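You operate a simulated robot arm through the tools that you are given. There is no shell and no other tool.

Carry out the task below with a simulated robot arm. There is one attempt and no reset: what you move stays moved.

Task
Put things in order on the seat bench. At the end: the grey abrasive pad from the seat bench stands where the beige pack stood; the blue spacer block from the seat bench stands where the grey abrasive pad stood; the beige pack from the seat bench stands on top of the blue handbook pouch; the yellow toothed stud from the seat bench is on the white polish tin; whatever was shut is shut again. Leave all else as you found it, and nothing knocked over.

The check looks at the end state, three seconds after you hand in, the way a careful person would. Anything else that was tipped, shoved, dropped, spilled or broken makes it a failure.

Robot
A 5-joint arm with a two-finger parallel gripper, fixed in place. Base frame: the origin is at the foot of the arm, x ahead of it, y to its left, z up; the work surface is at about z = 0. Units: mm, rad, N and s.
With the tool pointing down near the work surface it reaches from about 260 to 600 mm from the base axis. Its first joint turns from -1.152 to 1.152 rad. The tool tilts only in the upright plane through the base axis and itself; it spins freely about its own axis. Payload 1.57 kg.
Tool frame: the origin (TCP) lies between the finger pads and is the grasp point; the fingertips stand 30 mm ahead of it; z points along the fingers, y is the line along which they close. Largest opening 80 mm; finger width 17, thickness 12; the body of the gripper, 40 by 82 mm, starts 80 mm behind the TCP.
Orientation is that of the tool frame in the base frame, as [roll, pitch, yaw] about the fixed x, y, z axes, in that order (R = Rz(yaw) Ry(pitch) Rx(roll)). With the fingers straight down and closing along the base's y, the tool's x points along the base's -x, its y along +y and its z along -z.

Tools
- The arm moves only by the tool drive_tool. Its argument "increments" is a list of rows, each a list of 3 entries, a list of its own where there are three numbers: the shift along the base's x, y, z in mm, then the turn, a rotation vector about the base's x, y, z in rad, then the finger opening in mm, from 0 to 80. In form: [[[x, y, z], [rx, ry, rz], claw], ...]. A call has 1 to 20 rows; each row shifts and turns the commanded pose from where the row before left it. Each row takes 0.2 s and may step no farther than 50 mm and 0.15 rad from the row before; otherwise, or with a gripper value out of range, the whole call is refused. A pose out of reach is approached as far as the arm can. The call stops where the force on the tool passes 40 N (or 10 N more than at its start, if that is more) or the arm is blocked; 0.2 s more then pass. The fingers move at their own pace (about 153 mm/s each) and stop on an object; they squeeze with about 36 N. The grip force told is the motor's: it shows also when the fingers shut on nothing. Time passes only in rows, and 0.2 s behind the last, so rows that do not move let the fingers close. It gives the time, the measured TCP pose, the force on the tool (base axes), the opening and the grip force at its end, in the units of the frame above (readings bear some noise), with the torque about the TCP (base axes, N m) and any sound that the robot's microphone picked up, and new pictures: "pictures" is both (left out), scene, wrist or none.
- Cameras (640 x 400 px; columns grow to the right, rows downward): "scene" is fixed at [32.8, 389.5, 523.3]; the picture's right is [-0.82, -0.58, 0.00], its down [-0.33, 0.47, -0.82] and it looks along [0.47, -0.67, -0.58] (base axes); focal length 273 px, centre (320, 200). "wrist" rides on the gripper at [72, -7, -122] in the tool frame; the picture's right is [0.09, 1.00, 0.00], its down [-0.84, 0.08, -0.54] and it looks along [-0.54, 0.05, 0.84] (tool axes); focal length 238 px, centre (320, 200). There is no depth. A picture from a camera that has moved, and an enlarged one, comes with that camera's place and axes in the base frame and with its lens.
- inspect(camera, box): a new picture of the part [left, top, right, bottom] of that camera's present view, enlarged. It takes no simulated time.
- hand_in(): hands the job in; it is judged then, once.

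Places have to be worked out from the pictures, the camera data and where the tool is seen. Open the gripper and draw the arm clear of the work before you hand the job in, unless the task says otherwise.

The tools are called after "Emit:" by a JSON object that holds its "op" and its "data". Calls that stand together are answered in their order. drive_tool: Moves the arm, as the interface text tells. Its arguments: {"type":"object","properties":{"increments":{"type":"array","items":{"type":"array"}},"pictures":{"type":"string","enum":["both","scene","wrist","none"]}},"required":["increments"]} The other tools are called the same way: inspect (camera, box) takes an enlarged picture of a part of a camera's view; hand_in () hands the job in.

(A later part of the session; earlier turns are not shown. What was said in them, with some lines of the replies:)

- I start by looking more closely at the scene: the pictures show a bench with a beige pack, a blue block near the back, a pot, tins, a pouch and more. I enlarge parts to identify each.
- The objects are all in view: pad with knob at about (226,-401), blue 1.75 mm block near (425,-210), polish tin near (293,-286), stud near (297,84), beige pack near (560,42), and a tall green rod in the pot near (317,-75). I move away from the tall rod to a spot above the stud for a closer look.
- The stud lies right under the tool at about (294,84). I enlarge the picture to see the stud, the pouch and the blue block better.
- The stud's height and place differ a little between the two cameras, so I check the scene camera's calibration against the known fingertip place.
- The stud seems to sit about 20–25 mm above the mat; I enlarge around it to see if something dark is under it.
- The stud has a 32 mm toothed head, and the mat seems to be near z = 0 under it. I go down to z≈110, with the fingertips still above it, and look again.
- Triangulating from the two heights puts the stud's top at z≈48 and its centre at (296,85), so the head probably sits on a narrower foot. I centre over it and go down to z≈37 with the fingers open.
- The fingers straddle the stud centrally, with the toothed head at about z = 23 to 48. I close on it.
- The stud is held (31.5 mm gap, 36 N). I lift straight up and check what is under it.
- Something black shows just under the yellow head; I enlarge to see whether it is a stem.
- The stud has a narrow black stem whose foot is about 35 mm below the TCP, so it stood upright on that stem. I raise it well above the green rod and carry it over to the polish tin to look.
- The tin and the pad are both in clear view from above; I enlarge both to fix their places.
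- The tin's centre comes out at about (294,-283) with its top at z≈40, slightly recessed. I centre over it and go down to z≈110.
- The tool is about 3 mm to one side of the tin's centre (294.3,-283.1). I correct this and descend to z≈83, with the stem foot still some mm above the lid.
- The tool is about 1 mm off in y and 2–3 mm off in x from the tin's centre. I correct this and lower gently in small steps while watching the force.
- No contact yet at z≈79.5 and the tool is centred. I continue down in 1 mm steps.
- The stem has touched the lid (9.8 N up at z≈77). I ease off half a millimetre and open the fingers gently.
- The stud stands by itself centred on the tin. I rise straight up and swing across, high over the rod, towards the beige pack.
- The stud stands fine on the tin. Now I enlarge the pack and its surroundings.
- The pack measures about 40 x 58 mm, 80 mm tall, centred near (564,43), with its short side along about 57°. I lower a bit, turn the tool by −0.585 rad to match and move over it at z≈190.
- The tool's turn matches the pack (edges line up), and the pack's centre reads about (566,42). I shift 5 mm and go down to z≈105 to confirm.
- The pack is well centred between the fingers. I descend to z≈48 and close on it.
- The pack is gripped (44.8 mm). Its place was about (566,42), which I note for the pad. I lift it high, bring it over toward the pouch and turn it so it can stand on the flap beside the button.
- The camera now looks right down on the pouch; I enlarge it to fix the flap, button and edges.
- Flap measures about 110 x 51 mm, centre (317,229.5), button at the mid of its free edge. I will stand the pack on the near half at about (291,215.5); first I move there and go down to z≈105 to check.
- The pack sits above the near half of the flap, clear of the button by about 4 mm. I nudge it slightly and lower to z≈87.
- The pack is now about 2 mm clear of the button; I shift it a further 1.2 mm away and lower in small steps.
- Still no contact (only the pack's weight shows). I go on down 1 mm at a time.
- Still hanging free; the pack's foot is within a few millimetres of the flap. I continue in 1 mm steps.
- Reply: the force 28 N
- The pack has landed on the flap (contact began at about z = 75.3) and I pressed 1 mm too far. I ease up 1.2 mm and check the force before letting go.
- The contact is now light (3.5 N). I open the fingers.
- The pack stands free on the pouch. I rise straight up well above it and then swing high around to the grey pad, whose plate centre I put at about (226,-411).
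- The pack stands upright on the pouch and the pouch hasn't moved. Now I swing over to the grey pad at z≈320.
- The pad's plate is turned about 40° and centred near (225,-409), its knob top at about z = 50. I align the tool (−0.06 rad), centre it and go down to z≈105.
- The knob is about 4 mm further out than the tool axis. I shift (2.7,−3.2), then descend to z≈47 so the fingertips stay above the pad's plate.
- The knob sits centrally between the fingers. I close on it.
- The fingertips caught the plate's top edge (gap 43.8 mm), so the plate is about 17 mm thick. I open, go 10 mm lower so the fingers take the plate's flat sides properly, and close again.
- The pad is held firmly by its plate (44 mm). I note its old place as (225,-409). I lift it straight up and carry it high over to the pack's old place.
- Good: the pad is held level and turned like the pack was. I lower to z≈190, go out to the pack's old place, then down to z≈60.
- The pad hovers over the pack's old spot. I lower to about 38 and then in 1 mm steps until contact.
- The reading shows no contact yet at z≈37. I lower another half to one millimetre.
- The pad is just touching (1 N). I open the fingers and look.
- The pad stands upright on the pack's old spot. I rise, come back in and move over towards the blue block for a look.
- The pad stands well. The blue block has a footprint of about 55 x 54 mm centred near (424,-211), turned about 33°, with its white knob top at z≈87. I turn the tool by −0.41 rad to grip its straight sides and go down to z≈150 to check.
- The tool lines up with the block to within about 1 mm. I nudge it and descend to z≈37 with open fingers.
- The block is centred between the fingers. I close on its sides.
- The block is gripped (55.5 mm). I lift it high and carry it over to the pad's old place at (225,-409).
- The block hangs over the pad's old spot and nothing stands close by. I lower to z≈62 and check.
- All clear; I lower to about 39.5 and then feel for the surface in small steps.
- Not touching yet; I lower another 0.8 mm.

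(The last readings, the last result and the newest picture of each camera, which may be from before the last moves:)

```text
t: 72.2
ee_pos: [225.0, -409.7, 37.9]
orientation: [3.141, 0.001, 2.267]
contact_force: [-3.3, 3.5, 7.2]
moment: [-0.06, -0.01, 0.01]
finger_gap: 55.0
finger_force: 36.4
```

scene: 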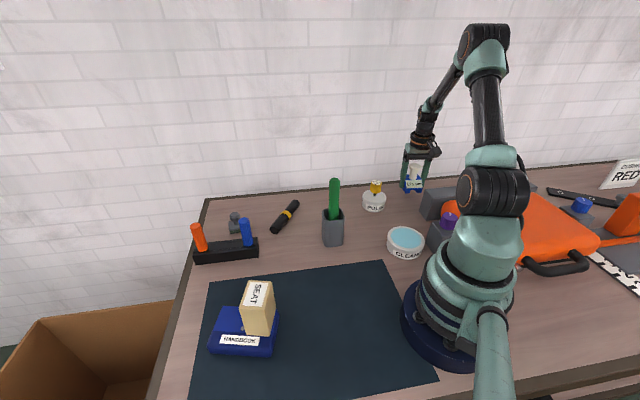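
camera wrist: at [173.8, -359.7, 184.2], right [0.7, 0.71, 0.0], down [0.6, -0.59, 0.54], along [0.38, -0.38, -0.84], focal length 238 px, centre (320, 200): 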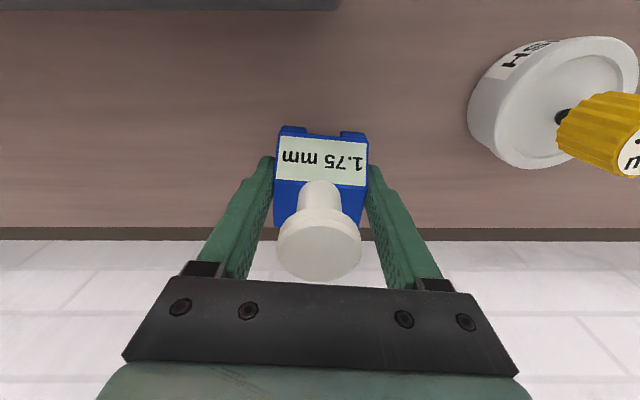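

The block has touched down (7 N up). I ease off 0.3 mm and open the fingers gently.

Emit:
{"op": "drive_tool", "data": {"increments": [[[0, 0, 0.3], [0, 0, 0], 40], [[0, 0, 0], [0, 0, 0], 58], [[0, 0, 0], [0, 0, 0], 66], [[0, 0, 0], [0, 0, 0], 76], [[0, 0, 0], [0, 0, 0], 78]], "pictures": "both"}}

Emit:
{"op": "inspect", "data": {"camera": "scene", "box": [370, 130, 450, 210]}}

Emit:
{"op": "inspect", "data": {"camera": "wrist", "box": [220, 80, 420, 280]}}

```text
t: 73.4
ee_pos: [226.7, -411.2, 37.4]
orientation: [3.142, 0.0, 2.268]
contact_force: [-0.1, 0.4, 0.4]
moment: [-0.01, -0.01, -0.02]
finger_gap: 78.0
finger_force: 0.0
camera wrist: at [174.2, -359.2, 159.6], right [0.7, 0.71, 0.0], down [0.6, -0.59, 0.54], along [0.38, -0.38, -0.84], focal length 238 px, centre (320, 200)
```

scene: 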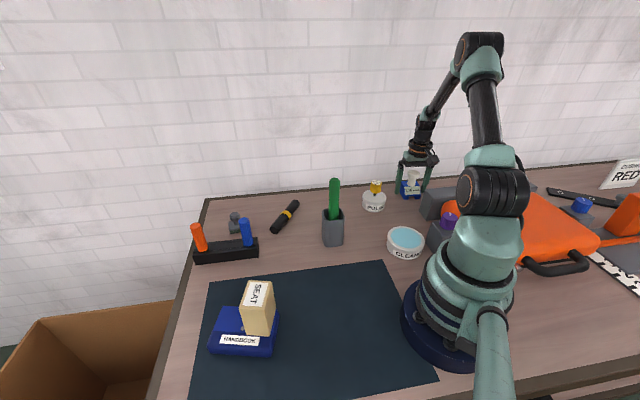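
wrist: 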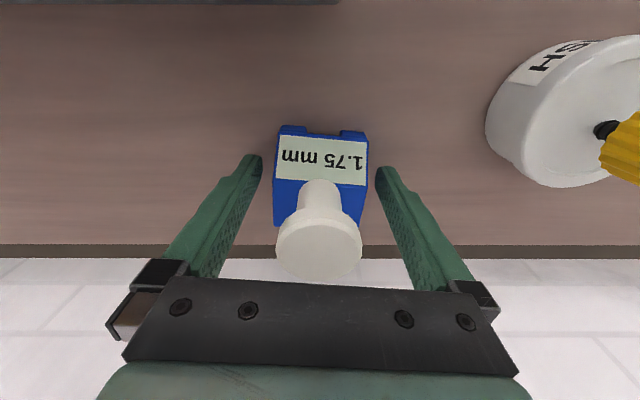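

```text
5.00 times, centred on (410, 170) of scene
camera zoom: at [32.8, 389.5, 523.3], right [-0.82, -0.58, 0.0], down [-0.33, 0.47, -0.82], along [0.47, -0.67, -0.58], focal length 1365 px, centre (-130, 350)
```

zoom: 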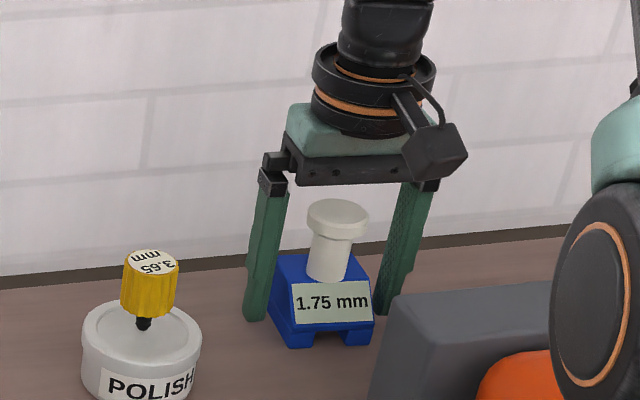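

```text
2.00 times, centred on (320, 180) of wrist
camera zoom: at [174.2, -359.2, 159.6], right [0.7, 0.71, 0.0], down [0.6, -0.59, 0.54], along [0.38, -0.38, -0.84], focal length 477 px, centre (320, 240)
```

zoom: 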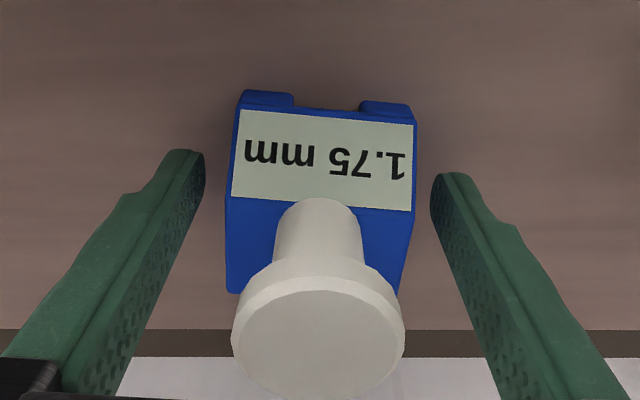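

The block stands free on its feet where the pad stood. I rise straight up and go back to the starting pose, clear of everything.

Emit:
{"op": "drive_tool", "data": {"increments": [[[0, 0, 8], [0, 0, 0], 78], [[0, 0, 30], [0, 0, 0], 80], [[0, 0, 45], [0, 0, 0], 80], [[0, 0, 50], [0, 0, 0], 80], [[0, 0, 50], [0, 0, 0], 80], [[0, 0, 50], [0, 0, 0], 80], [[0, 0, 45], [0, 0, 0], 80], [[20, 42, 0], [0, 0, 0], 80], [[20, 42, 0], [0, 0, 0.1], 80], [[20, 42, 0], [0, 0, 0.14], 80], [[20, 42, 0], [0, 0, 0.14], 80], [[20, 42, 0], [0, 0, 0.14], 80], [[20, 42, 0], [0, 0, 0.14], 80], [[10, 42, 0], [0, 0, 0.14], 80], [[7, 42, 0], [0, 0, 0.073], 80], [[0, 0, 0], [0, 0, 0], 80], [[0, 0, 0], [0, 0, 0], 80]], "pictures": "both"}}

Emit:
{"op": "inspect", "data": {"camera": "scene", "box": [180, 170, 340, 270]}}

Emit:
{"op": "inspect", "data": {"camera": "scene", "box": [320, 160, 480, 260]}}

Emit:
{"op": "inspect", "data": {"camera": "scene", "box": [180, 240, 340, 400]}}

Emit:
{"op": "inspect", "data": {"camera": "scene", "box": [480, 140, 640, 300]}}

```text
t: 77.0
ee_pos: [362.4, -72.4, 316.7]
orientation: [3.141, 0.001, 3.14]
contact_force: [0.0, -0.9, 0.2]
moment: [0.02, 0.02, -0.02]
finger_gap: 80.0
finger_force: 0.0
camera wrist: at [291.3, -79.2, 438.3], right [-0.09, 1.0, 0.0], down [0.84, 0.08, 0.54], along [0.54, 0.05, -0.84], focal length 238 px, centre (320, 200)
```

scene: 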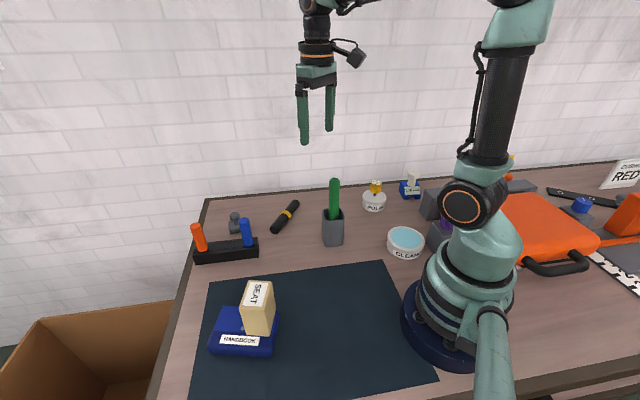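
wrist: 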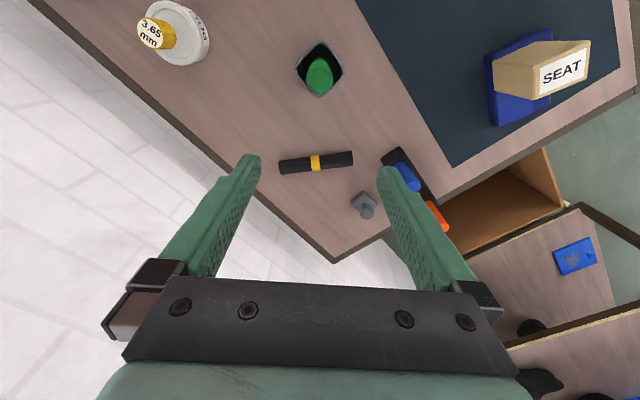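

```text
4.00 times, centred on (260, 220) of scene
camera zoom: at [32.7, 389.5, 523.3], right [-0.82, -0.58, 0.0], down [-0.33, 0.47, -0.82], along [0.47, -0.67, -0.58], focal length 1092 px, centre (560, 120)
```

zoom: 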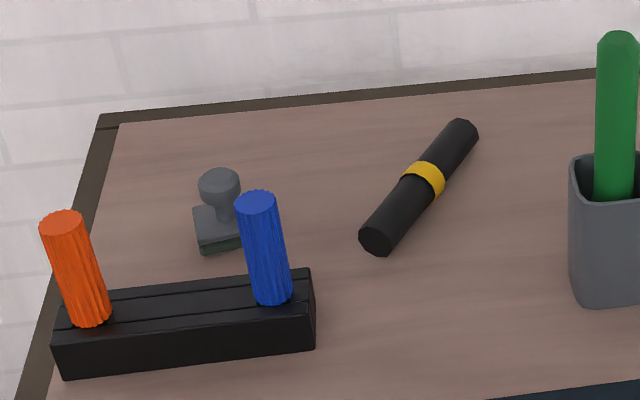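

```text
4.00 times, centred on (400, 210) of scene
camera zoom: at [32.7, 389.5, 523.3], right [-0.82, -0.58, 0.0], down [-0.33, 0.47, -0.82], along [0.47, -0.67, -0.58], focal length 1092 px, centre (0, 160)
```

zoom: 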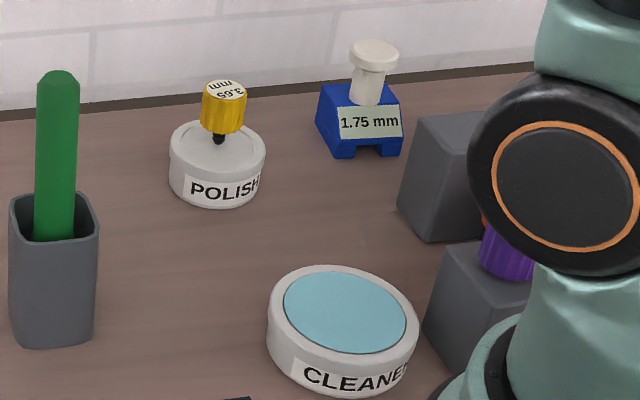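

```text
2.50 times, centred on (260, 320) of scene
camera zoom: at [32.7, 389.5, 523.3], right [-0.82, -0.58, 0.0], down [-0.33, 0.47, -0.82], along [0.47, -0.67, -0.58], focal length 683 px, centre (470, -100)
```

zoom: 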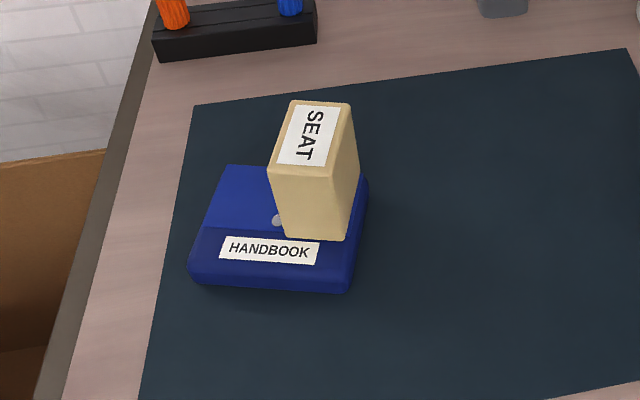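

```text
2.50 times, centred on (560, 220) of scene
camera zoom: at [32.7, 389.5, 523.3], right [-0.82, -0.58, 0.0], down [-0.33, 0.47, -0.82], along [0.47, -0.67, -0.58], focal length 683 px, centre (-280, 150)
```

zoom: 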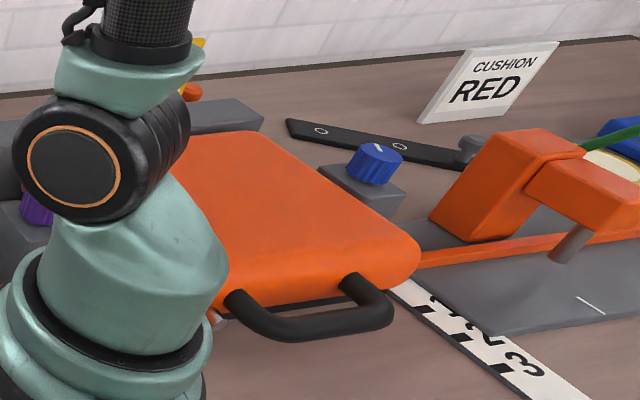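

All four items are in place: stud on the polish tin, pack on the pouch, pad where the pack was and block where the pad was. Nothing else has moved, nothing had to be opened, and the arm is back at its start pose with the gripper open, so I hand in.

Emit:
{"op": "hand_in", "data": {}}

```text
The job is handed in.
```

The bench is rearranged as you asked, and I handed the job in. I don't have the check's verdict. These are the end positions from my last pictures:

- **Grey abrasive pad:** it stands upright where the beige pack stood, to within a few millimetres.
- **Blue spacer block:** it stands on its feet where the grey pad stood, also to within a few millimetres.
- **Beige pack:** it stands upright on the flap of the blue handbook pouch, beside the snap button, so it is off-centre. The pouch did not move.
- **Yellow toothed stud:** it stands on its narrow stem near the middle of the white polish tin's lid.

I opened nothing, so nothing needed shutting again. The other items look unmoved when compared with the first pictures, and nothing was knocked over. The arm is back at its starting pose with the gripper open.

While setting the pack down I lowered it about 1 mm too far, which pressed it onto the pouch with about 27 N. I eased off straight away, and it stood straight after release.
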